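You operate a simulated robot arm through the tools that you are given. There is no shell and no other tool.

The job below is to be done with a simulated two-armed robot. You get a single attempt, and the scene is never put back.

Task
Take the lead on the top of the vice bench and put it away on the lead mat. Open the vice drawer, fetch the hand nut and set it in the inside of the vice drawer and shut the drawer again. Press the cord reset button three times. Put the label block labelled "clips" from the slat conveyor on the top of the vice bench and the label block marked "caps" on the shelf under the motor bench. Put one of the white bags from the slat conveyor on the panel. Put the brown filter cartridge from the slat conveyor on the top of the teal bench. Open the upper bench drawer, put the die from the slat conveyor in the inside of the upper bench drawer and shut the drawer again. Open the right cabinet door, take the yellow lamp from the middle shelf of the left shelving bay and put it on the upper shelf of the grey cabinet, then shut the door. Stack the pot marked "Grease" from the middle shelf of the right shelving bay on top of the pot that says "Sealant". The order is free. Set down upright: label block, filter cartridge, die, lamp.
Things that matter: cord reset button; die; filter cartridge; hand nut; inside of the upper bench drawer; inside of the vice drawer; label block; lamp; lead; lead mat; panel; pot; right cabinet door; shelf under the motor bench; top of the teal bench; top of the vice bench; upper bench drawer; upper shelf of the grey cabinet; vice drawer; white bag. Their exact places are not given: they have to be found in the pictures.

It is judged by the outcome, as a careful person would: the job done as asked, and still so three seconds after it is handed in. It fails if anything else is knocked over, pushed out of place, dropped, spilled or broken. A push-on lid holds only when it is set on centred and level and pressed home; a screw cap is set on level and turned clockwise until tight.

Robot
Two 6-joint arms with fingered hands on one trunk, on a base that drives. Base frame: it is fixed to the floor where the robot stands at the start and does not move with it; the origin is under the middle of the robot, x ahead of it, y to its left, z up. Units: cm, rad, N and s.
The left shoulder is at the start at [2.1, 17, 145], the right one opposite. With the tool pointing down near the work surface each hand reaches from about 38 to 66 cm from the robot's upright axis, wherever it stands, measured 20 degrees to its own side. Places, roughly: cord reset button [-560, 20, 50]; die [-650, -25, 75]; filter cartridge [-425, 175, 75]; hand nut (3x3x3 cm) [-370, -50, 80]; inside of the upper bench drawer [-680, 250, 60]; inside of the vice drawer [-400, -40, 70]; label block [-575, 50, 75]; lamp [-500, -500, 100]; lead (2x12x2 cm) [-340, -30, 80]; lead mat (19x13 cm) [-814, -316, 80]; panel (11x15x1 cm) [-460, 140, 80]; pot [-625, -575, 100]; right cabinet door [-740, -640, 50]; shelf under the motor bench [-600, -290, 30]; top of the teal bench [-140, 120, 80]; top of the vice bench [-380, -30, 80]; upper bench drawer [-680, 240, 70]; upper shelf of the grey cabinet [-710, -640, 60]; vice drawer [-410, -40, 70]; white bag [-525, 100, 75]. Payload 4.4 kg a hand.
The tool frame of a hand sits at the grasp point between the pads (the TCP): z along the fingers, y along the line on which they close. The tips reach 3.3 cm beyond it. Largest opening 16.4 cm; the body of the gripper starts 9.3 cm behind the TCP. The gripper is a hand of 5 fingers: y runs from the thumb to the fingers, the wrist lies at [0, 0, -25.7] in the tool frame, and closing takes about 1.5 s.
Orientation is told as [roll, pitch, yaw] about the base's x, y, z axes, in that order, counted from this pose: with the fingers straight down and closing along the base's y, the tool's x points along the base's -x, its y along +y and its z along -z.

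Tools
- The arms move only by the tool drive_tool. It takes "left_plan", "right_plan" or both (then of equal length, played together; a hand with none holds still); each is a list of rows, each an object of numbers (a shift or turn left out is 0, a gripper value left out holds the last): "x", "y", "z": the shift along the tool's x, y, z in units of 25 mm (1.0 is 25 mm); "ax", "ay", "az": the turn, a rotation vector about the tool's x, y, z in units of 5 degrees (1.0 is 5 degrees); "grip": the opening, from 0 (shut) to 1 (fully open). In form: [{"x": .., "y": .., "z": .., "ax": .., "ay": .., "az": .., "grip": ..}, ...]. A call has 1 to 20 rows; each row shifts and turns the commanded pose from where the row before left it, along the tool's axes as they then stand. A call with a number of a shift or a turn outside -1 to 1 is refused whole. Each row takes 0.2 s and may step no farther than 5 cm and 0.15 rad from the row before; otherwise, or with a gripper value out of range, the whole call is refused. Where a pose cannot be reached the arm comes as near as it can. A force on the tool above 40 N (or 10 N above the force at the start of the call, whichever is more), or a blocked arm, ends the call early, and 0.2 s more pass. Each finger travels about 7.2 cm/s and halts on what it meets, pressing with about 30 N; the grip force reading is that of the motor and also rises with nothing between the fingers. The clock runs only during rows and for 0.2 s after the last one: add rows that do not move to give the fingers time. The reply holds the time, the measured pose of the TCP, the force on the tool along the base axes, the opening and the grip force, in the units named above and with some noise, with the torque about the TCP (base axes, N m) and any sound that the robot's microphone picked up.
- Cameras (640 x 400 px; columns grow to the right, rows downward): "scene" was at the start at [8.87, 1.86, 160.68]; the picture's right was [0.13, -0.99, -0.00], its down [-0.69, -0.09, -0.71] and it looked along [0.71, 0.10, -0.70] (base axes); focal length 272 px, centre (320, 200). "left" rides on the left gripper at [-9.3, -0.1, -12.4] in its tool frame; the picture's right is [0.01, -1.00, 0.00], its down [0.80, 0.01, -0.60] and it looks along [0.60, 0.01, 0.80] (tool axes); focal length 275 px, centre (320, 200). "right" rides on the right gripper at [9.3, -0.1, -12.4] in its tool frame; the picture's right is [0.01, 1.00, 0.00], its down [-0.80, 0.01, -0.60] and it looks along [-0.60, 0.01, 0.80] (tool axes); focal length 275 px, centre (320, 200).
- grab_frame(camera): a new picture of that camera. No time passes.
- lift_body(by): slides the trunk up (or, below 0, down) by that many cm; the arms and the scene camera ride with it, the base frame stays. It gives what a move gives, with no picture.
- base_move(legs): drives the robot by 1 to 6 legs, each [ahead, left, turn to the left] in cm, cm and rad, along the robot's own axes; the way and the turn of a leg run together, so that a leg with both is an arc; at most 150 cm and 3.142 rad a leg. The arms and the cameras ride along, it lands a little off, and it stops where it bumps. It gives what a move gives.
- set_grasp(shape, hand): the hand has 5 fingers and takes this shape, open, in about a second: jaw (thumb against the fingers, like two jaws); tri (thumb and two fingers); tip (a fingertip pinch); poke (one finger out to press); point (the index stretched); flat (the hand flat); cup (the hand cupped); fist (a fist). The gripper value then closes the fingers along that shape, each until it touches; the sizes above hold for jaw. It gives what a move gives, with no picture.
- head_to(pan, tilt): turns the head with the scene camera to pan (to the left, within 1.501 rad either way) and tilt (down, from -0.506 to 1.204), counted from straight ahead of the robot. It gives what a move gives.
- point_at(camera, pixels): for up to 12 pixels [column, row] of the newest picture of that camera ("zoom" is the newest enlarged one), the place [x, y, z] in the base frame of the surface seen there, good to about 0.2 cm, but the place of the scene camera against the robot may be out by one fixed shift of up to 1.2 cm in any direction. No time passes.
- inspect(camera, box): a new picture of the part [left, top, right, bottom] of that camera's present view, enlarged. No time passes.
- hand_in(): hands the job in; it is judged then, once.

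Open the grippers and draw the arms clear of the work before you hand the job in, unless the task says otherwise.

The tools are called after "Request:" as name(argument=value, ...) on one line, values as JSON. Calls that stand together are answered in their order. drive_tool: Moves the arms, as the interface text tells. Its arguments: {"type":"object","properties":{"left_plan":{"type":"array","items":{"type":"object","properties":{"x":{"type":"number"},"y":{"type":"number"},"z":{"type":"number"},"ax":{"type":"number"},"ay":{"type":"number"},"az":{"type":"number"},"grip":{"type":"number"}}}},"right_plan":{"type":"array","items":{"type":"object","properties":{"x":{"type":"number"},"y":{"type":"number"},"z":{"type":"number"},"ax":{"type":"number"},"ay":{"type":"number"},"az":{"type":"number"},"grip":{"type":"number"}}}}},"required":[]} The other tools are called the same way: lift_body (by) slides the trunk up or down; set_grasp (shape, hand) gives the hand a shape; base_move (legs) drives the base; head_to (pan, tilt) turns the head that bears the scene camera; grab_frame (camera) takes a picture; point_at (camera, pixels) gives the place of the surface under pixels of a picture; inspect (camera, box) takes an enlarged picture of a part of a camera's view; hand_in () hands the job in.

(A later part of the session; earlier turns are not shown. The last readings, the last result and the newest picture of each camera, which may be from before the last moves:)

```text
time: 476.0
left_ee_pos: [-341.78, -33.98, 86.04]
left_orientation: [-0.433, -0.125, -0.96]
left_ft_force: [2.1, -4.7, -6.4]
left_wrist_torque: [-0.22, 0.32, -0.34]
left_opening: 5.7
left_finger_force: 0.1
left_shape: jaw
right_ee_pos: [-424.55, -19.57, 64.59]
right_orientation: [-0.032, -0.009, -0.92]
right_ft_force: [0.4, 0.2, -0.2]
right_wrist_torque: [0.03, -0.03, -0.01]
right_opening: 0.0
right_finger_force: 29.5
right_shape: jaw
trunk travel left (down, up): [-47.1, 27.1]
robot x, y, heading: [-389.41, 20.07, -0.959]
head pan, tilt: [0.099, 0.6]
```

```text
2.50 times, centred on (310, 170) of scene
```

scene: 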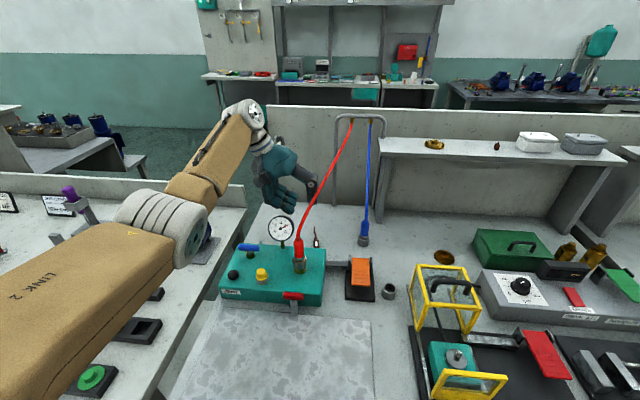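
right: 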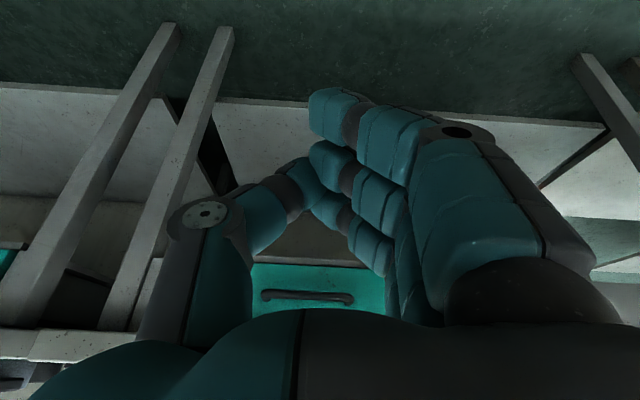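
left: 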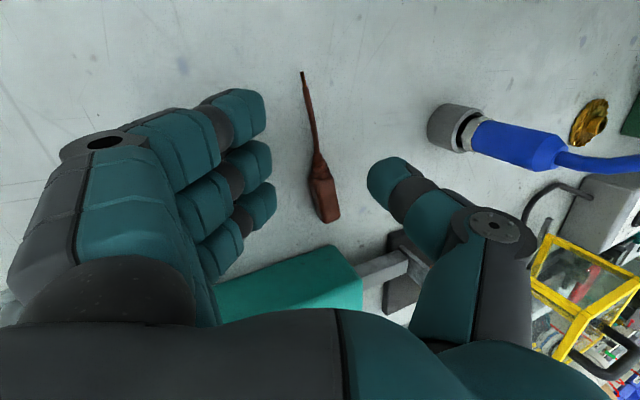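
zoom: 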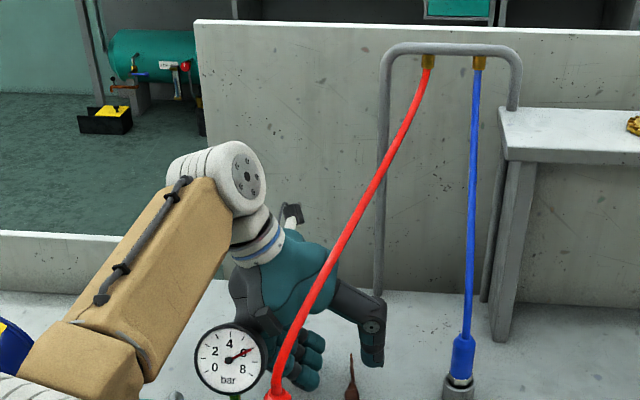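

The lead now lies centred between thumb and fingers at (323,195). I narrow the hand to ~3.6 cm and lower vertically 1.6 cm.

Request:
drive_tool(left_plan=[{"grip": 0.22}, {"grip": 0.22}, {"grip": 0.22, "y": 0.09, "z": 0.19}, {"y": 0.09, "z": 0.19}, {"y": 0.09, "z": 0.19}, {}])

Request:
grab_frame(camera="left")

```text
time: 477.4
left_ee_pos: [-341.56, -34.05, 84.8]
left_orientation: [-0.432, -0.131, -0.961]
left_ft_force: [4.4, 3.6, 14.8]
left_wrist_torque: [0.83, -0.01, -0.23]
left_opening: 3.65
left_finger_force: 0.1
left_shape: jaw
right_ee_pos: [-424.63, -19.56, 64.7]
right_orientation: [-0.035, -0.012, -0.92]
right_ft_force: [0.0, -0.5, -0.3]
right_wrist_torque: [-0.03, -0.02, 0.0]
right_opening: 0.0
right_finger_force: 30.1
right_shape: jaw
trunk travel left (down, up): [-47.1, 27.1]
robot x, y, heading: [-389.89, 19.83, -0.959]
head pan, tilt: [0.099, 0.6]
```

```text
taken
```

left: 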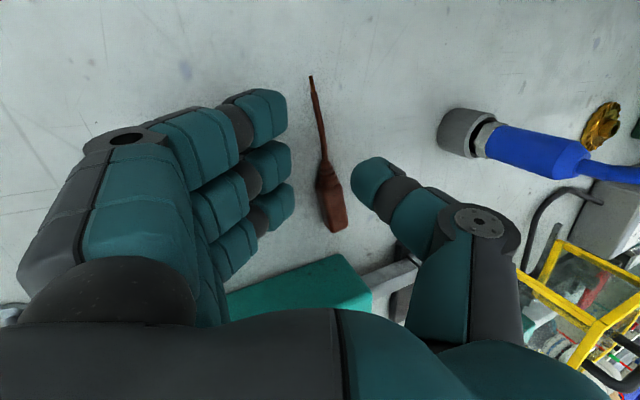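

Fingers touch the table. I close while easing down slightly.

Request:
drive_tool(left_plan=[{"grip": 0.14, "y": 0.02, "z": 0.05}, {"grip": 0.08, "y": 0.03, "z": 0.07}, {"grip": 0.0, "y": 0.03, "z": 0.07}, {"grip": 0.0}, {"grip": 0.0}, {"grip": 0.0}])

Request:
grab_frame(camera="left")

```text
time: 478.8
left_ee_pos: [-341.75, -34.16, 84.12]
left_orientation: [-0.434, -0.128, -0.962]
left_ft_force: [-1.8, -4.3, 3.9]
left_wrist_torque: [-0.19, 0.13, 0.0]
left_opening: 0.01
left_finger_force: 30.1
left_shape: jaw
right_ee_pos: [-424.64, -19.52, 64.62]
right_orientation: [-0.034, -0.009, -0.92]
right_ft_force: [0.7, -0.2, 0.8]
right_wrist_torque: [0.01, -0.01, -0.04]
right_opening: 0.0
right_finger_force: 29.9
right_shape: jaw
trunk travel left (down, up): [-47.1, 27.1]
robot x, y, heading: [-389.19, 19.74, -0.959]
head pan, tilt: [0.099, 0.6]
```

```text
taken
```

left: 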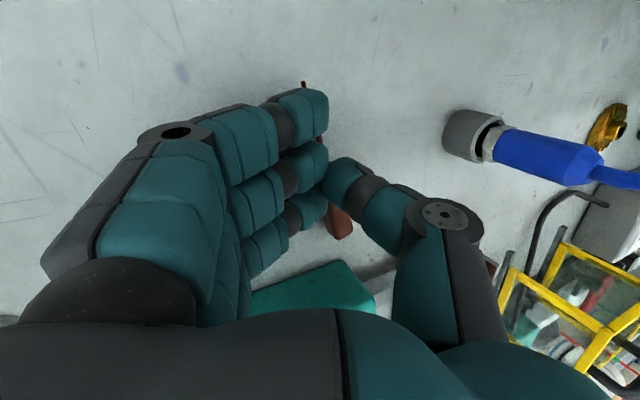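

Still above it because of the lean. I reopen, raise 1 cm, and reduce the lean from 25° to about 9° so both sides reach the table evenly.

Request:
drive_tool(left_plan=[{"y": -0.17, "z": -0.36, "grip": 0.25}, {"grip": 0.3}, {"grip": 0.3, "ax": -0.6}, {"ax": -0.6, "ay": 0.25}, {"ax": -0.6, "ay": 0.25}, {"ax": -0.6, "ay": 0.25}, {"ax": -0.6}, {}])

Request:
grab_frame(camera="left")

Request:
inspect(camera="scene", box=[240, 90, 380, 250])

```text
time: 480.6
left_ee_pos: [-341.76, -33.99, 85.1]
left_orientation: [-0.169, -0.062, -0.978]
left_ft_force: [-0.6, 0.8, -0.4]
left_wrist_torque: [-0.01, 0.0, 0.03]
left_opening: 4.87
left_finger_force: 0.1
left_shape: jaw
right_ee_pos: [-424.68, -19.64, 64.59]
right_orientation: [-0.032, -0.01, -0.918]
right_ft_force: [0.0, 0.6, -0.1]
right_wrist_torque: [0.01, 0.01, 0.01]
right_opening: 0.01
right_finger_force: 30.4
right_shape: jaw
trunk travel left (down, up): [-47.1, 27.1]
robot x, y, heading: [-389.15, 19.78, -0.961]
head pan, tilt: [0.099, 0.6]
```

```text
taken
```

left: 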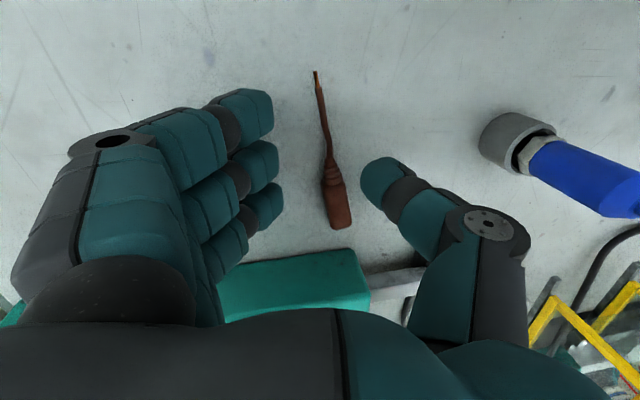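

```text
2.50 times, centred on (310, 170) of scene
```

zoom: 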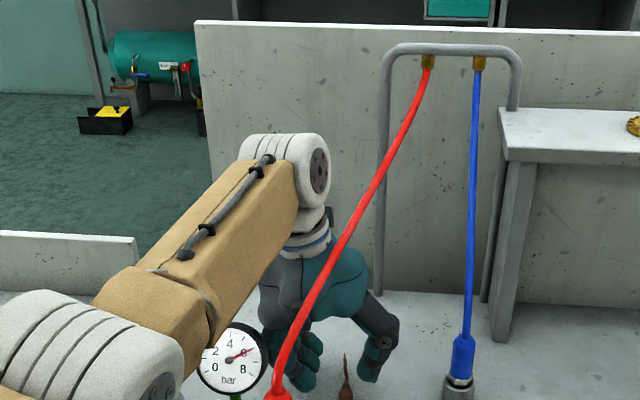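

No contact with the cord. I measure the lead now.

Request:
point_at(camera="left", pixels=[[335, 190], [337, 210], [338, 225], [328, 200], [348, 200], [329, 165], [318, 80]])

```text
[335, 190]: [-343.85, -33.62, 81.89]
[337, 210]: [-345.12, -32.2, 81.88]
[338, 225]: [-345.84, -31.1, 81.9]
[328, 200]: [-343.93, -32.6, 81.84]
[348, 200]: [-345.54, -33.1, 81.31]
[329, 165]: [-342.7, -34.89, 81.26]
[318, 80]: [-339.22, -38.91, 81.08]
```

The handle is 2.7 cm behind and 1.6 cm right of the TCP. I shift right 1.5 and back 1.8 cm gently.

Request:
drive_tool(left_plan=[{"y": -0.3, "z": 0.05}, {"y": -0.3, "z": 0.05}, {"x": 0.24}, {"x": 0.24}, {"x": 0.24}, {}])

Request:
grab_frame(camera="left")

```text
time: 482.0
left_ee_pos: [-344.27, -33.35, 85.08]
left_orientation: [-0.171, -0.063, -0.978]
left_ft_force: [-0.1, -1.0, 0.4]
left_wrist_torque: [0.02, -0.01, 0.01]
left_opening: 4.84
left_finger_force: 0.0
left_shape: jaw
right_ee_pos: [-424.67, -19.56, 64.59]
right_orientation: [-0.033, -0.01, -0.919]
right_ft_force: [0.2, 0.1, -0.6]
right_wrist_torque: [-0.01, 0.01, 0.02]
right_opening: 0.0
right_finger_force: 30.5
right_shape: jaw
trunk travel left (down, up): [-47.1, 27.1]
robot x, y, heading: [-389.6, 19.9, -0.964]
head pan, tilt: [0.099, 0.6]
```

```text
taken
```

left: 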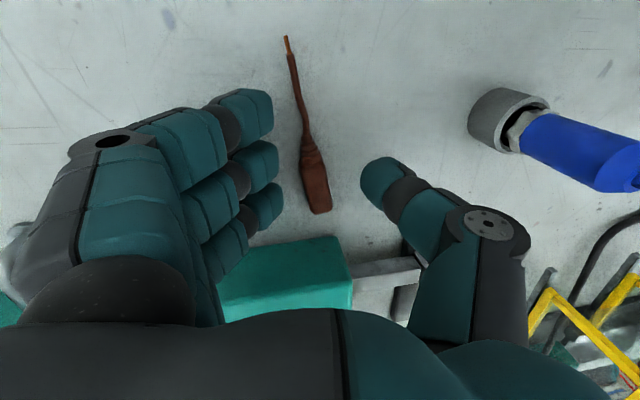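

Right over the handle with no contact. I lower in 0.4 cm steps.

Request:
drive_tool(left_plan=[{"y": 0.03, "z": 0.16}, {"y": 0.03, "z": 0.16}, {"y": 0.03, "z": 0.12}, {}])

```text
time: 483.0
left_ee_pos: [-343.88, -33.4, 84.27]
left_orientation: [-0.169, -0.069, -0.981]
left_ft_force: [3.5, 4.8, 24.8]
left_wrist_torque: [1.58, -0.09, -0.16]
left_opening: 4.88
left_finger_force: 0.0
left_shape: jaw
right_ee_pos: [-424.67, -19.55, 64.6]
right_orientation: [-0.033, -0.014, -0.92]
right_ft_force: [0.0, 0.3, -0.8]
right_wrist_torque: [-0.03, 0.02, 0.0]
right_opening: 0.02
right_finger_force: 30.1
right_shape: jaw
trunk travel left (down, up): [-47.1, 27.1]
robot x, y, heading: [-389.8, 19.79, -0.96]
head pan, tilt: [0.099, 0.6]
```

Fingertips rest on the table. I close now.

Request:
drive_tool(left_plan=[{"grip": 0.2}, {"grip": 0.1, "z": 0.06}, {"grip": 0.0, "z": 0.06}, {"grip": 0.0}, {"grip": 0.0}, {"grip": 0.0}])

Request:
grab_frame(camera="left")

```text
time: 484.4
left_ee_pos: [-343.84, -33.45, 83.84]
left_orientation: [-0.169, -0.069, -0.979]
left_ft_force: [11.0, 2.6, 26.8]
left_wrist_torque: [0.7, 0.02, -0.13]
left_opening: 1.42
left_finger_force: 30.0
left_shape: jaw
right_ee_pos: [-424.66, -19.5, 64.57]
right_orientation: [-0.034, -0.012, -0.921]
right_ft_force: [1.0, 0.7, -0.6]
right_wrist_torque: [-0.02, 0.0, 0.01]
right_opening: 0.01
right_finger_force: 29.9
right_shape: jaw
trunk travel left (down, up): [-47.1, 27.1]
robot x, y, heading: [-389.74, 20.04, -0.96]
head pan, tilt: [0.099, 0.6]
```

```text
taken
```

left: 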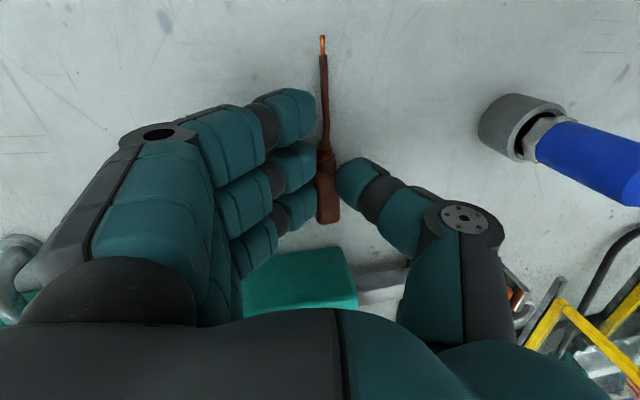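

Gripped (1.4 cm, lead between the pads). I lift 0.8 cm, go ahead 2.5 cm away from box and gauge, and restore the 25° lean.

Request:
drive_tool(left_plan=[{"z": -0.3}, {"x": -0.5}, {"x": -0.5}, {"ax": 0.6, "z": -0.1}, {"ax": 0.6, "z": -0.1}, {"ax": 0.6, "z": -0.1}, {"ax": 0.6}, {"ax": 0.6}, {}])

Request:
grab_frame(camera="left")

```text
time: 486.4
left_ee_pos: [-342.28, -35.24, 85.25]
left_orientation: [-0.432, -0.064, -0.979]
left_ft_force: [-1.0, 0.4, -0.2]
left_wrist_torque: [0.04, 0.01, 0.0]
left_opening: 1.36
left_finger_force: 30.4
left_shape: jaw
right_ee_pos: [-424.59, -19.54, 64.62]
right_orientation: [-0.032, -0.011, -0.919]
right_ft_force: [0.0, 0.0, 0.5]
right_wrist_torque: [-0.03, 0.02, -0.03]
right_opening: 0.0
right_finger_force: 30.7
right_shape: jaw
trunk travel left (down, up): [-47.1, 27.1]
robot x, y, heading: [-389.57, 20.08, -0.96]
head pan, tilt: [0.099, 0.6]
```

```text
taken
```

left: 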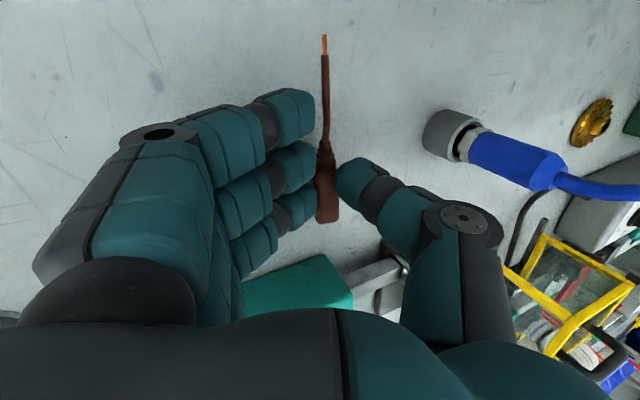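

The lead is firmly held. I slide back along the tool axis 12.5 cm (up-left), staying behind the gauge.

Request:
drive_tool(left_plan=[{"z": -0.5, "x": -0.06}, {"z": -0.5, "x": -0.06}, {"z": -0.5, "x": -0.06}, {"z": -0.5, "x": -0.06}, {"z": -0.5, "x": -0.06}, {"z": -0.5, "x": -0.06}, {"z": -0.5, "x": -0.06}, {"z": -0.5, "x": -0.06}, {"z": -0.5, "x": -0.06}, {"z": -0.5, "x": -0.06}])

Request:
inspect(camera="scene", box=[210, 80, 390, 250])

```text
time: 488.6
left_ee_pos: [-337.45, -32.96, 96.73]
left_orientation: [-0.431, -0.064, -0.979]
left_ft_force: [-0.4, 0.5, 0.0]
left_wrist_torque: [0.0, 0.02, 0.0]
left_opening: 1.35
left_finger_force: 30.3
left_shape: jaw
right_ee_pos: [-424.56, -19.59, 64.61]
right_orientation: [-0.033, -0.01, -0.92]
right_ft_force: [-0.7, 0.0, 0.2]
right_wrist_torque: [0.01, -0.02, 0.02]
right_opening: 0.0
right_finger_force: 30.2
right_shape: jaw
trunk travel left (down, up): [-47.1, 27.1]
robot x, y, heading: [-389.65, 20.23, -0.959]
head pan, tilt: [0.099, 0.6]
```

```text
2.35 times, centred on (300, 165) of scene
```

zoom: 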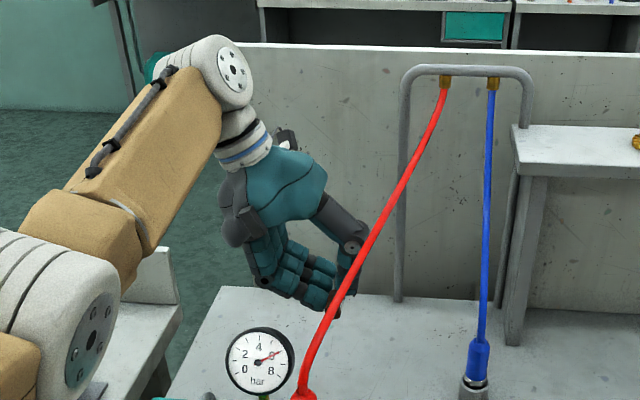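

I shift 4 cm further left, then raise the trunk 12 cm.

Request:
drive_tool(left_plan=[{"y": 0.72, "z": -0.34}, {"y": 0.72, "z": -0.34}, {}])

Request:
lift_body(by=13)

```text
time: 489.4
left_ee_pos: [-334.24, -30.83, 96.75]
left_orientation: [-0.431, -0.063, -0.982]
left_ft_force: [0.3, -0.1, 0.5]
left_wrist_torque: [-0.01, 0.0, -0.02]
left_opening: 1.35
left_finger_force: 29.7
left_shape: jaw
right_ee_pos: [-424.55, -19.56, 64.58]
right_orientation: [-0.034, -0.009, -0.919]
right_ft_force: [-0.5, -0.1, -0.2]
right_wrist_torque: [-0.01, 0.01, 0.01]
right_opening: 0.0
right_finger_force: 30.0
right_shape: jaw
trunk travel left (down, up): [-47.1, 27.1]
robot x, y, heading: [-389.65, 19.84, -0.958]
head pan, tilt: [0.099, 0.6]
```

```text
time: 491.0
left_ee_pos: [-334.3, -30.8, 109.63]
left_orientation: [-0.43, -0.062, -0.981]
left_ft_force: [0.2, -0.1, 0.3]
left_wrist_torque: [-0.02, 0.02, 0.0]
left_opening: 1.35
left_finger_force: 30.0
left_shape: jaw
right_ee_pos: [-424.64, -19.62, 77.52]
right_orientation: [-0.034, -0.011, -0.919]
right_ft_force: [0.6, 0.3, -0.4]
right_wrist_torque: [0.02, -0.03, 0.03]
right_opening: 0.0
right_finger_force: 30.4
right_shape: jaw
trunk travel left (down, up): [-60.1, 14.1]
robot x, y, heading: [-389.39, 19.92, -0.959]
head pan, tilt: [0.099, 0.6]
```

I back away 55 cm.

Request:
base_move(legs=[[-55, 0, 0]])

Request:
grab_frame(camera="scene")

Request:
inspect(camera="scene", box=[220, 90, 400, 240])

```text
time: 494.1
left_ee_pos: [-365.88, 13.75, 109.91]
left_orientation: [-0.432, -0.065, -0.99]
left_ft_force: [0.5, -0.1, 0.0]
left_wrist_torque: [0.0, -0.02, 0.02]
left_opening: 1.36
left_finger_force: 30.1
left_shape: jaw
right_ee_pos: [-456.23, 25.69, 77.6]
right_orientation: [-0.034, -0.01, -0.928]
right_ft_force: [-0.4, 0.1, 0.2]
right_wrist_torque: [-0.01, -0.05, 0.01]
right_opening: 0.02
right_finger_force: 30.0
right_shape: jaw
trunk travel left (down, up): [-60.1, 14.1]
robot x, y, heading: [-420.6, 64.59, -0.972]
head pan, tilt: [0.099, 0.6]
```

```text
taken
```

scene: 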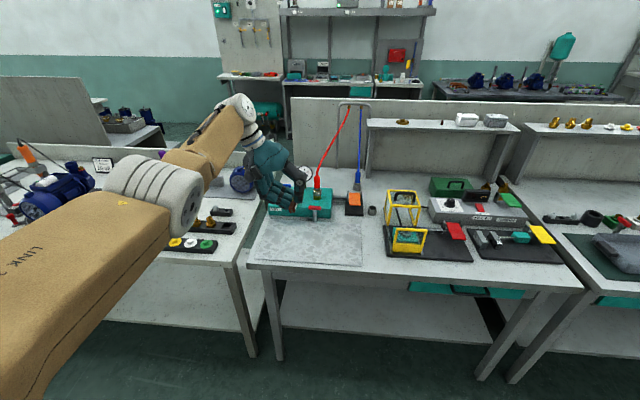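

```text
2.67 times, centred on (310, 165) of scene
```

zoom: 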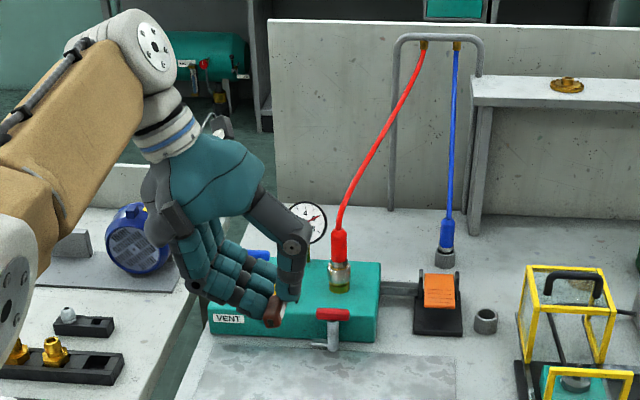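

The lead is safe in the left hand. I straighten the hand and bring it back near the body.

Request:
drive_tool(left_plan=[{"ax": -1}, {"ax": -1}, {"ax": -1}, {"ax": -1}, {"ax": -0.9}, {"x": 0.7, "z": 0.5}, {"x": 0.7, "z": 0.5}, {"x": 0.7, "z": 0.5}, {"x": 0.7, "z": 0.5}, {"x": 0.7, "z": 0.5}, {"x": 0.7, "z": 0.5}, {"x": 0.7, "z": 0.5}, {"x": 0.7, "z": 0.5}, {"x": 0.7, "z": 0.5}, {"x": 0.7, "z": 0.5}, {"x": 0.7, "z": 0.5}, {"x": 0.7, "z": 0.5}])

```text
time: 497.7
left_ee_pos: [-376.57, 29.78, 92.68]
left_orientation: [-0.002, -0.064, -0.989]
left_ft_force: [-0.3, 0.7, -0.2]
left_wrist_torque: [-0.03, 0.01, -0.01]
left_opening: 1.34
left_finger_force: 29.4
left_shape: jaw
left hand out of reach, approached as far as the arm can: row 12, 13, 15
right_ee_pos: [-456.21, 25.68, 77.56]
right_orientation: [-0.033, -0.01, -0.928]
right_ft_force: [-0.6, -0.3, 0.0]
right_wrist_torque: [-0.03, -0.01, 0.02]
right_opening: 0.0
right_finger_force: 29.8
right_shape: jaw
trunk travel left (down, up): [-60.1, 14.1]
robot x, y, heading: [-420.78, 64.87, -0.968]
head pan, tilt: [0.099, 0.6]
```

I move to mid-aisle and turn right by half a turn to face the conveyor.

Request:
base_move(legs=[[28, 0, 0], [0, 0, -1.57], [0, 0, -1.567]])

Request:
head_to(pan=0.0, tilt=0.6)

Request:
grab_frame(camera="scene")

```text
time: 501.5
left_ee_pos: [-387.81, -11.73, 92.48]
left_orientation: [0.03, -0.041, -1.589]
left_ft_force: [5.2, 12.5, 9.1]
left_wrist_torque: [0.32, -0.15, 0.05]
left_opening: 0.94
left_finger_force: 29.8
left_shape: jaw
right_ee_pos: [-456.37, 30.49, 77.68]
right_orientation: [-0.034, -0.013, -1.547]
right_ft_force: [0.6, 0.0, -0.1]
right_wrist_torque: [0.06, -0.03, 0.01]
right_opening: 0.0
right_finger_force: 29.5
right_shape: jaw
trunk travel left (down, up): [-60.1, 14.1]
robot x, y, heading: [-404.93, 41.89, -1.583]
head pan, tilt: [0.099, 0.6]
stopped in leg 2: the force on the tool passed its limit at 65 N (the readings are from after the stop); the commanded pose is now the measured one
```

```text
time: 502.2
left_ee_pos: [-387.85, -11.69, 92.49]
left_orientation: [0.026, -0.046, -1.59]
left_ft_force: [6.6, 14.0, 6.4]
left_wrist_torque: [0.39, -0.16, 0.06]
left_opening: 0.93
left_finger_force: 30.1
left_shape: jaw
right_ee_pos: [-456.42, 30.6, 77.66]
right_orientation: [-0.035, -0.013, -1.545]
right_ft_force: [0.3, -0.3, 0.5]
right_wrist_torque: [-0.01, 0.04, -0.01]
right_opening: 0.0
right_finger_force: 30.3
right_shape: jaw
trunk travel left (down, up): [-60.1, 14.1]
robot x, y, heading: [-404.9, 41.55, -1.585]
head pan, tilt: [0.0, 0.6]
```

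```text
taken
```

scene: 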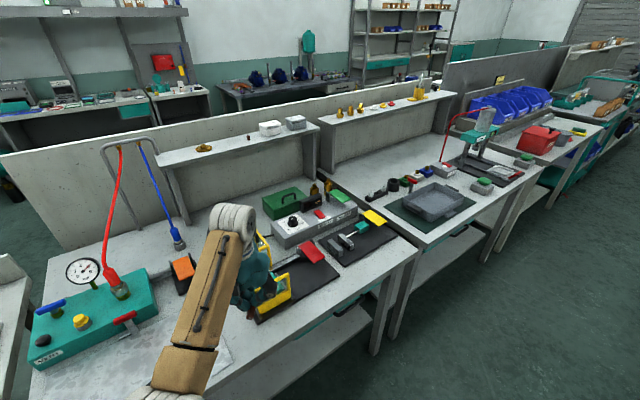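

The turning left hand bumped the guard frame (65 N). I back straight off and inspect guard and lead.

Request:
base_move(legs=[[-12, 0, 0]])

Request:
grab_frame(camera="scene")

Request:
inspect(camera="scene", box=[180, 160, 400, 340])

Request:
grab_frame(camera="left")

```text
time: 503.4
left_ee_pos: [-387.9, 0.1, 92.59]
left_orientation: [0.025, -0.048, -1.592]
left_ft_force: [-0.4, 0.2, -0.8]
left_wrist_torque: [-0.05, 0.01, 0.03]
left_opening: 0.91
left_finger_force: 30.0
left_shape: jaw
right_ee_pos: [-456.41, 42.62, 77.68]
right_orientation: [-0.034, -0.012, -1.548]
right_ft_force: [-0.3, -0.2, 0.9]
right_wrist_torque: [-0.05, -0.01, -0.03]
right_opening: 0.0
right_finger_force: 30.3
right_shape: jaw
trunk travel left (down, up): [-60.1, 14.1]
robot x, y, heading: [-404.96, 53.69, -1.587]
head pan, tilt: [0.0, 0.6]
```

```text
taken
```

scene: 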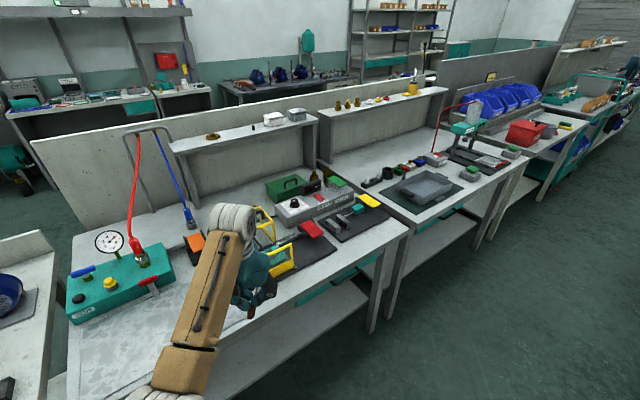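

```text
2.22 times, centred on (290, 250) of scene
```

zoom: 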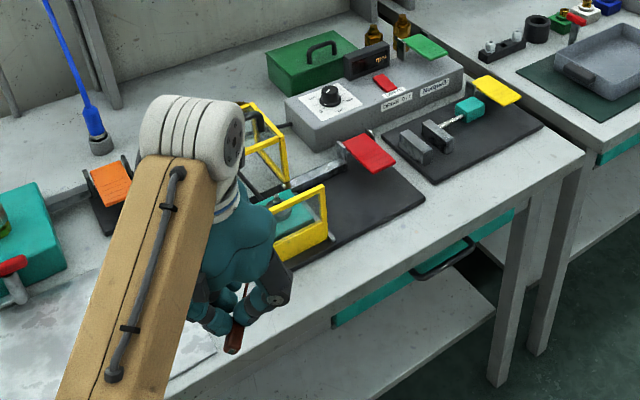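

```text
taken
```

left: 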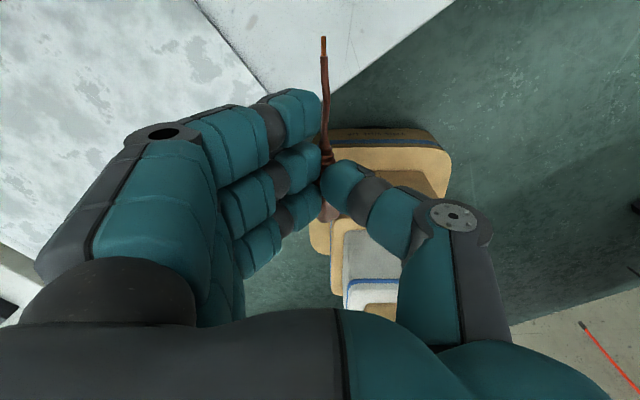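

The lead slipped to its neck but is held; guard looks upright. I turn in smaller stages: first -0.5 rad, shift 9 cm toward mid-aisle, then the rest.

Request:
base_move(legs=[[0, 0, -0.5], [3.9, 8.1, 0]])

Request:
grab_frame(camera="scene")

```text
time: 505.9
left_ee_pos: [-410.25, -8.88, 92.4]
left_orientation: [0.026, -0.045, -2.087]
left_ft_force: [0.8, 0.1, 0.3]
left_wrist_torque: [0.02, 0.05, 0.01]
left_opening: 0.89
left_finger_force: 29.9
left_shape: jaw
right_ee_pos: [-450.32, 60.95, 77.63]
right_orientation: [-0.035, -0.011, -2.044]
right_ft_force: [-0.8, 0.0, -0.3]
right_wrist_torque: [0.05, 0.05, -0.01]
right_opening: 0.01
right_finger_force: 30.3
right_shape: jaw
trunk travel left (down, up): [-60.1, 14.1]
robot x, y, heading: [-399.94, 46.48, -2.083]
head pan, tilt: [0.0, 0.6]
```

```text
taken
```

scene: 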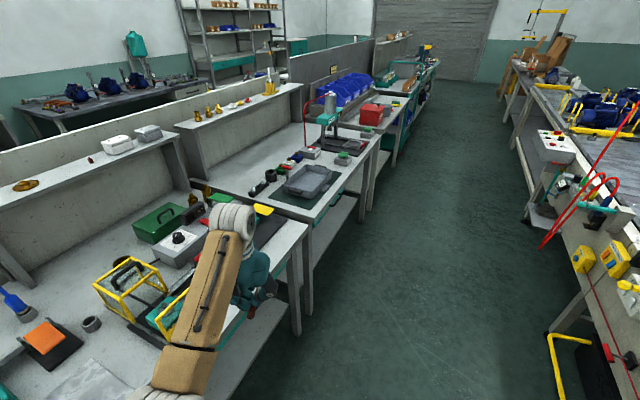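

The conveyor's control boxes are visible on the right. I measure the protruding parts there.

Request:
point_at(camera="scene", pixels=[[543, 245], [553, 338], [560, 365], [586, 260], [614, 255], [615, 283], [600, 205], [552, 178], [575, 215], [608, 350], [632, 330]])

Request:
inspect(camera="scene", box=[520, 160, 640, 400])

```text
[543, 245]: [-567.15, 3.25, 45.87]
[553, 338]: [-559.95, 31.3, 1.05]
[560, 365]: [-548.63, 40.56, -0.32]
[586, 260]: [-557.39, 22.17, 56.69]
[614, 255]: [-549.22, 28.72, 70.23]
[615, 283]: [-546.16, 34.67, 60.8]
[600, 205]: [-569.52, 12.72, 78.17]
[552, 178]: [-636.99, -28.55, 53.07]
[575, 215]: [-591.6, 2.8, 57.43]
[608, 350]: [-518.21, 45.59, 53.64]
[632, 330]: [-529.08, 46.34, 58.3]
```

```text
1.67 times, centred on (580, 280) of scene
```

zoom: 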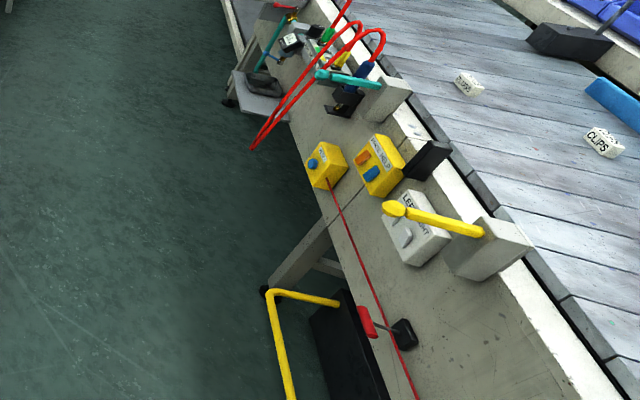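

Cord reset = blue button on the yellow box with the red pull cord, near (-557,22,57). I complete the turn to face the conveyor.

Request:
base_move(legs=[[0, 0, -1.0], [0, 0, -1.02]])

Request:
head_to(pan=0.3, tilt=0.6)

Request:
grab_frame(camera="scene")

```text
time: 511.5
left_ee_pos: [-444.91, 80.18, 92.42]
left_orientation: [0.025, -0.043, 2.177]
left_ft_force: [-0.4, 0.4, 0.8]
left_wrist_torque: [0.02, 0.0, 0.01]
left_opening: 0.89
left_finger_force: 29.9
left_shape: jaw
right_ee_pos: [-364.44, 85.73, 77.67]
right_orientation: [-0.035, -0.011, 2.217]
right_ft_force: [-0.6, 0.6, 0.3]
right_wrist_torque: [-0.01, 0.03, -0.04]
right_opening: 0.0
right_finger_force: 30.4
right_shape: jaw
trunk travel left (down, up): [-60.1, 14.1]
robot x, y, heading: [-399.49, 46.27, 2.178]
head pan, tilt: [0.0, 0.6]
```

```text
time: 512.3
left_ee_pos: [-444.85, 80.19, 92.36]
left_orientation: [0.028, -0.046, 2.175]
left_ft_force: [-0.3, -0.1, 0.3]
left_wrist_torque: [0.01, -0.01, 0.0]
left_opening: 0.87
left_finger_force: 29.7
left_shape: jaw
right_ee_pos: [-364.57, 85.82, 77.63]
right_orientation: [-0.03, -0.011, 2.218]
right_ft_force: [0.1, -0.4, -0.2]
right_wrist_torque: [0.02, -0.01, 0.03]
right_opening: 0.02
right_finger_force: 30.2
right_shape: jaw
trunk travel left (down, up): [-60.1, 14.1]
robot x, y, heading: [-399.43, 46.64, 2.179]
head pan, tilt: [0.3, 0.6]
```

```text
taken
```

scene: 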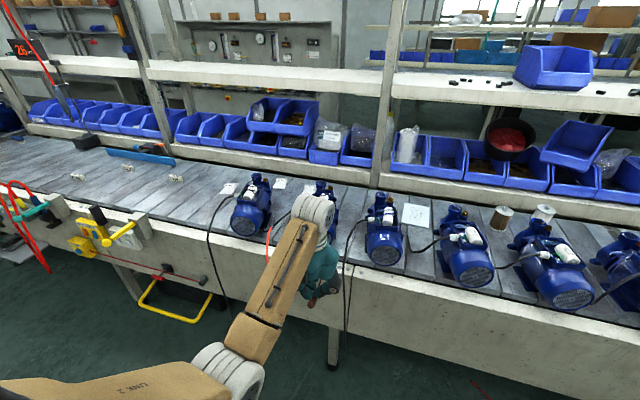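

Facing the conveyor: brown filter at (500,217), a white card (panel?) at (417,213), white bags at (230,187) and (280,183), label blocks at left. I zoom in.

Request:
inspect(camera="scene", box=[370, 170, 610, 320])

Request:
inspect(camera="scene", box=[40, 130, 300, 260])

Request:
point_at(camera="scene", pixels=[[500, 213], [500, 225], [545, 212], [417, 213], [405, 207], [430, 220], [230, 187], [280, 183], [175, 178], [127, 165], [77, 175], [380, 285]])

```text
2.67 times, centred on (490, 245) of scene
```

zoom: 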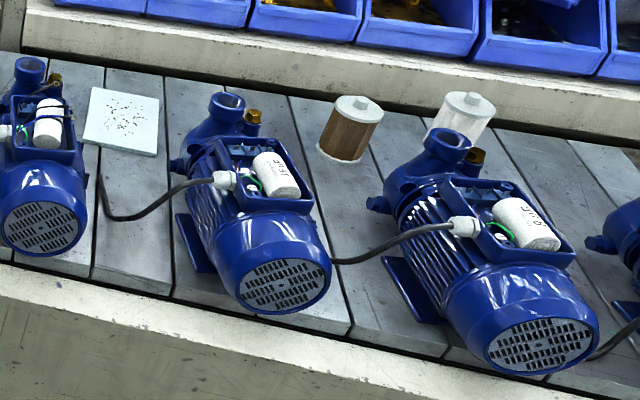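

```text
2.46 times, centred on (170, 195) of scene
```

zoom: 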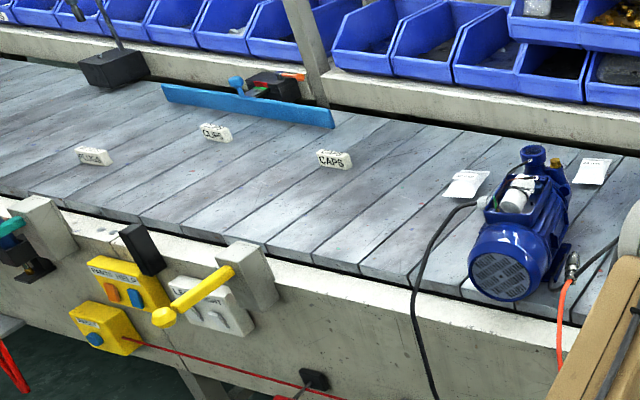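

```text
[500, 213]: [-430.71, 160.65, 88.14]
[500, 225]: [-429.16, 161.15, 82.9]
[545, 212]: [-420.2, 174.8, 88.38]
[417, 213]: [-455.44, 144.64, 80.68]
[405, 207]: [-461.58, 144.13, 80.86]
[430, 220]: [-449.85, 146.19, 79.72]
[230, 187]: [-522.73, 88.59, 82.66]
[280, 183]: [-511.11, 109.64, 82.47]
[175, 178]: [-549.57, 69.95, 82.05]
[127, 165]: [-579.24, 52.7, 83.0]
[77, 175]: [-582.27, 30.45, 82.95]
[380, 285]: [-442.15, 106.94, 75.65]
```

I zoom on the white bags and their surroundings.

Request:
inspect(camera="scene", box=[200, 165, 300, 225])

Request:
point_at(camera="zoom", pixels=[[125, 130], [215, 125], [190, 170], [140, 165], [170, 145], [185, 120], [330, 60], [480, 110], [540, 110], [520, 95], [240, 165], [200, 185]])

```text
6.40 times, centred on (250, 195) of scene
```

zoom: 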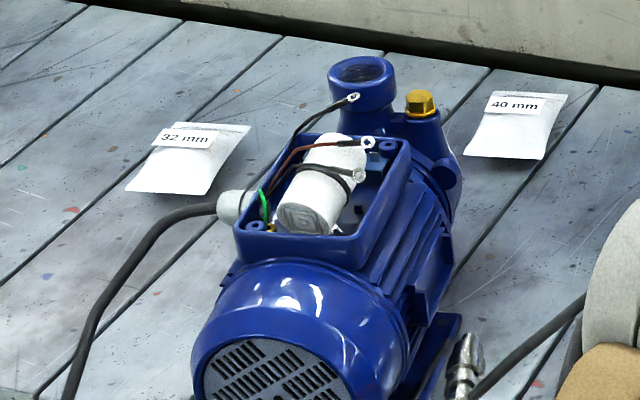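

```text
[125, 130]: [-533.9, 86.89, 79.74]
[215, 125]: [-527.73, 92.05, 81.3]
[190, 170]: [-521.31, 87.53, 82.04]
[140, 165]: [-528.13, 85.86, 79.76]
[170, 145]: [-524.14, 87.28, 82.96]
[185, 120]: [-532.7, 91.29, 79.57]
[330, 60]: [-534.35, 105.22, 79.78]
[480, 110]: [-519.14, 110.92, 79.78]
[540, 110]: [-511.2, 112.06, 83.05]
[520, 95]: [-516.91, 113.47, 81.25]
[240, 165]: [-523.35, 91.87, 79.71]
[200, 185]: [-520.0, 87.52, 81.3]
```

Bags say "32 mm" and "40 mm"; the 32 mm one has free space on its left. I measure the pump parts next to it.

Request:
point_at(camera="zoom", pixels=[[228, 205], [238, 235], [235, 275], [215, 310], [205, 185], [150, 225], [180, 215], [127, 190], [204, 194], [249, 128], [175, 124], [330, 110]])

```text
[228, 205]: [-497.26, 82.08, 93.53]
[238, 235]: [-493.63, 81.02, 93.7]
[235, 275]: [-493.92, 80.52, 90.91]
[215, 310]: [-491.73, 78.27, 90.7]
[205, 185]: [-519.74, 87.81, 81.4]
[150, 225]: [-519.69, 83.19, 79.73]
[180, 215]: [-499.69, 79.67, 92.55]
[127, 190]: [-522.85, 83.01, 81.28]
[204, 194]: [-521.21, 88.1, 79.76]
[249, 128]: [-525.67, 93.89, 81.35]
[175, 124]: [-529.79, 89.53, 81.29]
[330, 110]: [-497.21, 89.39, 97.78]
```

The pump is actually ~14 cm to the right of the bag, so there is room. I bring the right hand forward and up, opening it.

Request:
drive_tool(right_plan=[{"x": -1, "y": 0.58, "z": -0.3, "grip": 1.0}, {"x": -1, "y": 0.58, "z": -0.3}, {"x": -1, "y": 0.58, "z": -0.3}, {"x": -1, "y": 0.58, "z": -0.3}, {"x": -1, "y": 0.58, "z": -0.3}, {"x": -1, "y": 0.58, "z": -0.3}, {"x": -1, "y": 0.58, "z": -0.3}, {"x": -1, "y": 0.58, "z": -0.3}, {"x": -1, "y": 0.58, "z": -0.4}, {"x": -1, "y": 0.58, "z": -0.4}, {"x": -1, "y": 0.58, "z": -0.5}, {"x": -1, "y": 0.58, "z": -0.5}, {"x": -1, "y": 0.58, "z": -0.5}, {"x": -1, "y": 0.58, "z": -0.6}, {"x": -1, "y": 0.58, "z": -0.6}, {"x": -1, "y": 0.58, "z": -0.6}, {"x": -1, "y": 0.58, "z": -0.6}, {"x": -1, "y": 0.58, "z": -0.6}])

Request:
base_move(legs=[[0, 103, 0]])

Request:
head_to(pan=-0.1, tilt=0.7)

Request:
grab_frame(camera="scene")

```text
time: 516.1
left_ee_pos: [-444.9, 80.14, 92.4]
left_orientation: [0.026, -0.045, 2.175]
left_ft_force: [-0.3, 0.4, -0.2]
left_wrist_torque: [0.0, 0.02, 0.01]
left_opening: 0.89
left_finger_force: 30.0
left_shape: jaw
right_ee_pos: [-409.68, 109.51, 95.01]
right_orientation: [-0.021, -0.009, 2.217]
right_ft_force: [0.0, 0.6, -1.1]
right_wrist_torque: [0.03, -0.02, 0.0]
right_opening: 16.4
right_finger_force: 0.0
right_shape: jaw
right hand out of reach, approached as far as the arm can: row 13, 14, 15, 16, 17, 18
trunk travel left (down, up): [-60.1, 14.1]
robot x, y, heading: [-399.65, 46.23, 2.179]
head pan, tilt: [0.3, 0.6]
```

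```text
time: 521.4
left_ee_pos: [-530.46, 20.78, 92.35]
left_orientation: [0.025, -0.046, 2.174]
left_ft_force: [0.1, 0.0, -0.6]
left_wrist_torque: [0.02, 0.01, -0.01]
left_opening: 0.91
left_finger_force: 30.1
left_shape: jaw
right_ee_pos: [-495.02, 49.97, 94.94]
right_orientation: [-0.022, -0.012, 2.217]
right_ft_force: [0.0, -0.7, -0.3]
right_wrist_torque: [0.02, -0.02, -0.02]
right_opening: 16.39
right_finger_force: 0.0
right_shape: jaw
trunk travel left (down, up): [-60.1, 14.1]
robot x, y, heading: [-485.12, -12.84, 2.179]
head pan, tilt: [0.3, 0.6]
```

```text
time: 522.3
left_ee_pos: [-530.5, 20.9, 92.35]
left_orientation: [0.025, -0.046, 2.173]
left_ft_force: [-0.1, -0.6, -0.8]
left_wrist_torque: [0.0, 0.02, 0.0]
left_opening: 0.9
left_finger_force: 29.5
left_shape: jaw
right_ee_pos: [-494.97, 50.08, 95.02]
right_orientation: [-0.023, -0.01, 2.216]
right_ft_force: [-0.3, 0.5, -0.5]
right_wrist_torque: [0.02, -0.02, 0.01]
right_opening: 16.38
right_finger_force: 0.0
right_shape: jaw
trunk travel left (down, up): [-60.1, 14.1]
robot x, y, heading: [-485.56, -13.02, 2.182]
head pan, tilt: [-0.099, 0.7]
```

```text
taken
```

scene: 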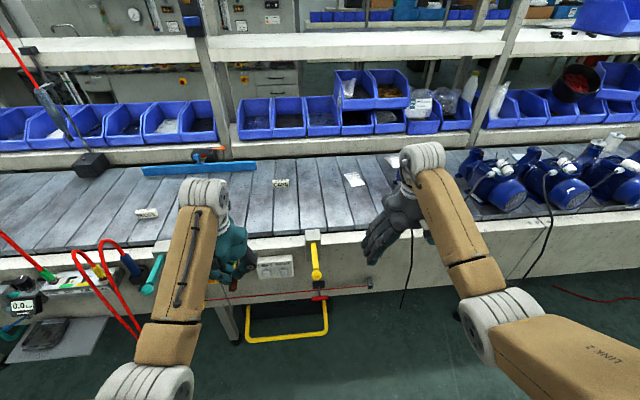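

Right hand is near the bag's u. I drive 36 cm ahead over the conveyor edge (hands at z>88) and look with the right camera.

Request:
base_move(legs=[[36, 0, 0]])

Request:
grab_frame(camera="right")

Request:
grab_frame(camera="scene")

```text
time: 524.6
left_ee_pos: [-550.87, 50.46, 92.34]
left_orientation: [0.025, -0.043, 2.173]
left_ft_force: [-0.4, -0.4, -0.8]
left_wrist_torque: [-0.03, 0.01, 0.0]
left_opening: 0.88
left_finger_force: 30.0
left_shape: jaw
right_ee_pos: [-515.47, 79.54, 94.87]
right_orientation: [-0.024, -0.011, 2.216]
right_ft_force: [-0.1, -0.4, -0.6]
right_wrist_torque: [-0.03, -0.02, 0.01]
right_opening: 16.41
right_finger_force: 0.1
right_shape: jaw
trunk travel left (down, up): [-60.1, 14.1]
robot x, y, heading: [-505.37, 16.24, 2.178]
head pan, tilt: [-0.099, 0.7]
```

```text
taken
```

right: 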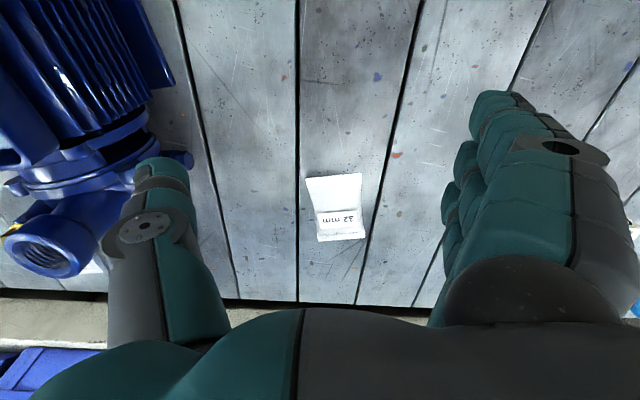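

```text
taken
```

scene: 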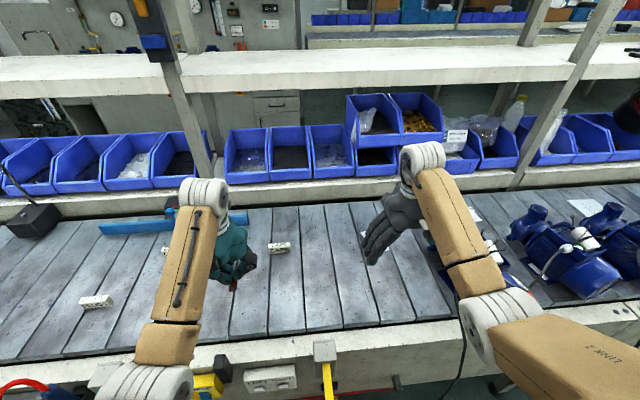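

The right camera sees the bag at (335,205), with the pump near the thumb. I narrow the hand and measure.

Request:
point_at(camera="right", pixels=[[335, 205], [306, 180], [361, 175], [318, 240], [365, 236], [340, 190], [185, 165], [150, 130]])

Request:
drive_tool(right_plan=[{"grip": 0.6}, {"grip": 0.6}, {"grip": 0.6}, {"grip": 0.6}, {"grip": 0.6}])

```text
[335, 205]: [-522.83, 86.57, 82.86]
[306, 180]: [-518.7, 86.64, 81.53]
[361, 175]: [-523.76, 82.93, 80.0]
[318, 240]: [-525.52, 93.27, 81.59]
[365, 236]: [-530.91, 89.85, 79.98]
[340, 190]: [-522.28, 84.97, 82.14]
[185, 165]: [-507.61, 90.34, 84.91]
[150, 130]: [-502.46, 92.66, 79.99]
```

```text
time: 525.8
left_ee_pos: [-550.78, 50.35, 92.5]
left_orientation: [0.027, -0.046, 2.172]
left_ft_force: [0.4, 1.6, -0.7]
left_wrist_torque: [0.02, -0.01, 0.01]
left_opening: 0.88
left_finger_force: 30.2
left_shape: jaw
right_ee_pos: [-515.4, 79.53, 94.98]
right_orientation: [-0.023, -0.012, 2.215]
right_ft_force: [-0.2, 0.3, -0.4]
right_wrist_torque: [-0.01, -0.01, 0.0]
right_opening: 9.94
right_finger_force: 0.1
right_shape: jaw
trunk travel left (down, up): [-60.1, 14.1]
robot x, y, heading: [-506.05, 16.45, 2.176]
head pan, tilt: [-0.099, 0.7]
```

Bag centre (-524.7,88.2), belt z 80.0. I move 12.5 cm ahead, 2.2 left and tilt 15° forward.

Request:
drive_tool(right_plan=[{"x": -0.83, "y": 0.147, "ay": -0.5}, {"x": -0.83, "y": 0.147, "ay": -0.5}, {"x": -0.83, "y": 0.147, "ay": -0.5}, {"x": -0.83, "y": 0.147, "ay": -0.5, "z": 0.1}, {"x": -0.83, "y": 0.147, "ay": -0.5, "z": 0.15}, {"x": -0.83, "y": 0.147, "ay": -0.5, "z": 0.2}, {}])

Request:
grab_frame(camera="right")

```text
time: 527.4
left_ee_pos: [-550.85, 50.34, 92.38]
left_orientation: [0.026, -0.046, 2.174]
left_ft_force: [0.3, -1.2, 0.1]
left_wrist_torque: [-0.02, 0.03, 0.0]
left_opening: 0.9
left_finger_force: 30.6
left_shape: jaw
right_ee_pos: [-522.42, 89.72, 96.32]
right_orientation: [-0.012, -0.274, 2.221]
right_ft_force: [0.6, -0.1, -0.3]
right_wrist_torque: [-0.03, -0.01, 0.0]
right_opening: 9.9
right_finger_force: 0.0
right_shape: jaw
right hand out of reach, approached as far as the arm can: row 2, 3, 4, 5, 6
trunk travel left (down, up): [-60.1, 14.1]
robot x, y, heading: [-505.8, 16.61, 2.178]
head pan, tilt: [-0.099, 0.7]
```

```text
taken
```

right: 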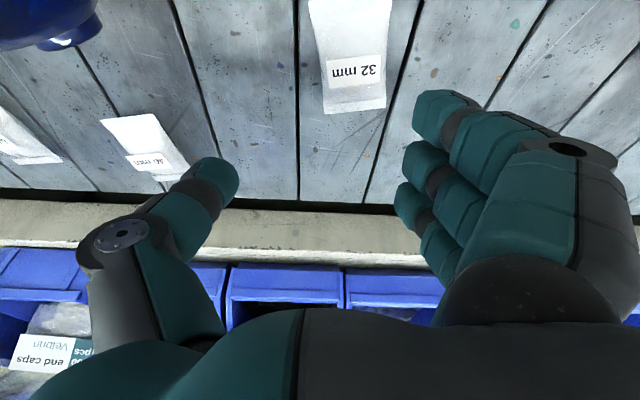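

Now left 2.7 cm and down 8 cm.

Request:
drive_tool(right_plan=[{"y": 0.36}, {"y": 0.36}, {"y": 0.36}, {"x": 0.21, "z": 0.77}, {"x": 0.21, "z": 0.77}, {"x": 0.21, "z": 0.77}, {"x": 0.21, "z": 0.77}, {}])

Request:
grab_frame(camera="right")

```text
time: 529.2
left_ee_pos: [-550.84, 50.35, 92.47]
left_orientation: [0.026, -0.046, 2.171]
left_ft_force: [-0.9, 0.7, -0.4]
left_wrist_torque: [-0.01, 0.01, 0.02]
left_opening: 0.89
left_finger_force: 29.9
left_shape: jaw
right_ee_pos: [-520.96, 91.11, 89.69]
right_orientation: [-0.013, -0.273, 2.223]
right_ft_force: [-0.3, 0.6, -0.3]
right_wrist_torque: [0.0, 0.0, 0.0]
right_opening: 9.94
right_finger_force: 0.0
right_shape: jaw
right hand out of reach, approached as far as the arm can: row 1, 2, 3, 4, 5, 6, 7
trunk travel left (down, up): [-60.1, 14.1]
robot x, y, heading: [-505.79, 16.47, 2.179]
head pan, tilt: [-0.099, 0.7]
```

```text
taken
```

right: 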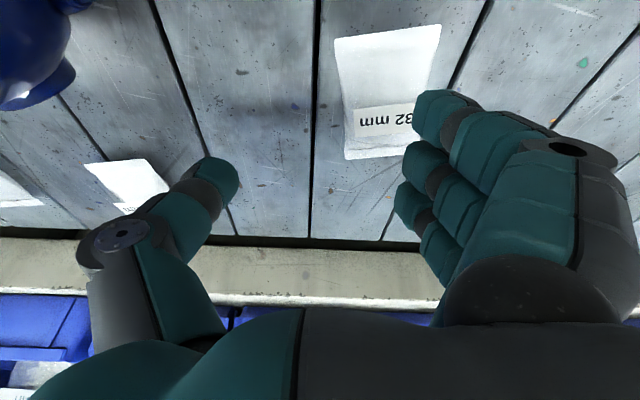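

The right arm is at its limit here (too far out to the right). I shift the base 9 cm right and 2 ahead, then move the hand left.

Request:
base_move(legs=[[2, -8, 0]])

Request:
drive_tool(right_plan=[{"y": 0.5}, {"y": 0.5}, {"y": 0.5}, {"y": 0.5}, {"y": 0.5}, {"y": 0.5}, {}])

Request:
grab_frame(camera="right")

```text
time: 530.3
left_ee_pos: [-545.33, 56.56, 92.47]
left_orientation: [0.028, -0.045, 2.172]
left_ft_force: [0.2, -0.4, 0.2]
left_wrist_torque: [-0.04, 0.07, 0.0]
left_opening: 0.9
left_finger_force: 29.9
left_shape: jaw
right_ee_pos: [-515.54, 97.37, 89.66]
right_orientation: [-0.01, -0.271, 2.222]
right_ft_force: [1.1, 0.9, -0.2]
right_wrist_torque: [-0.04, -0.01, 0.02]
right_opening: 9.91
right_finger_force: 0.0
right_shape: jaw
trunk travel left (down, up): [-60.1, 14.1]
robot x, y, heading: [-500.19, 22.88, 2.179]
head pan, tilt: [-0.099, 0.7]
```

```text
time: 531.9
left_ee_pos: [-545.3, 56.54, 92.41]
left_orientation: [0.026, -0.044, 2.173]
left_ft_force: [0.6, 0.0, -0.7]
left_wrist_torque: [0.05, 0.0, 0.0]
left_opening: 0.88
left_finger_force: 30.1
left_shape: jaw
right_ee_pos: [-517.48, 96.46, 90.85]
right_orientation: [0.005, -0.27, 2.221]
right_ft_force: [-0.1, -0.2, -1.1]
right_wrist_torque: [0.02, -0.01, 0.03]
right_opening: 9.93
right_finger_force: 0.1
right_shape: jaw
right hand out of reach, approached as far as the arm can: row 2, 3, 4, 5, 6
trunk travel left (down, up): [-60.1, 14.1]
robot x, y, heading: [-499.95, 22.46, 2.178]
head pan, tilt: [-0.099, 0.7]
```

```text
taken
```

right: 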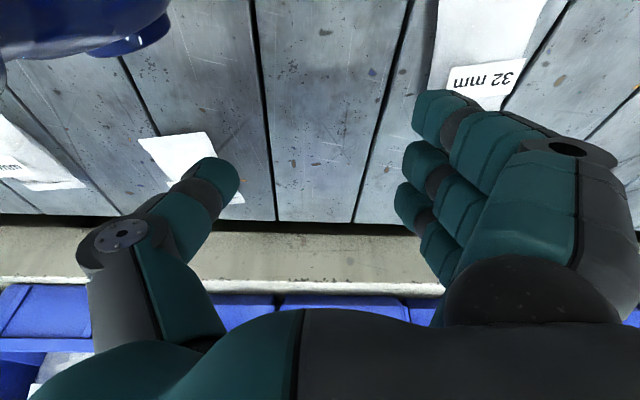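

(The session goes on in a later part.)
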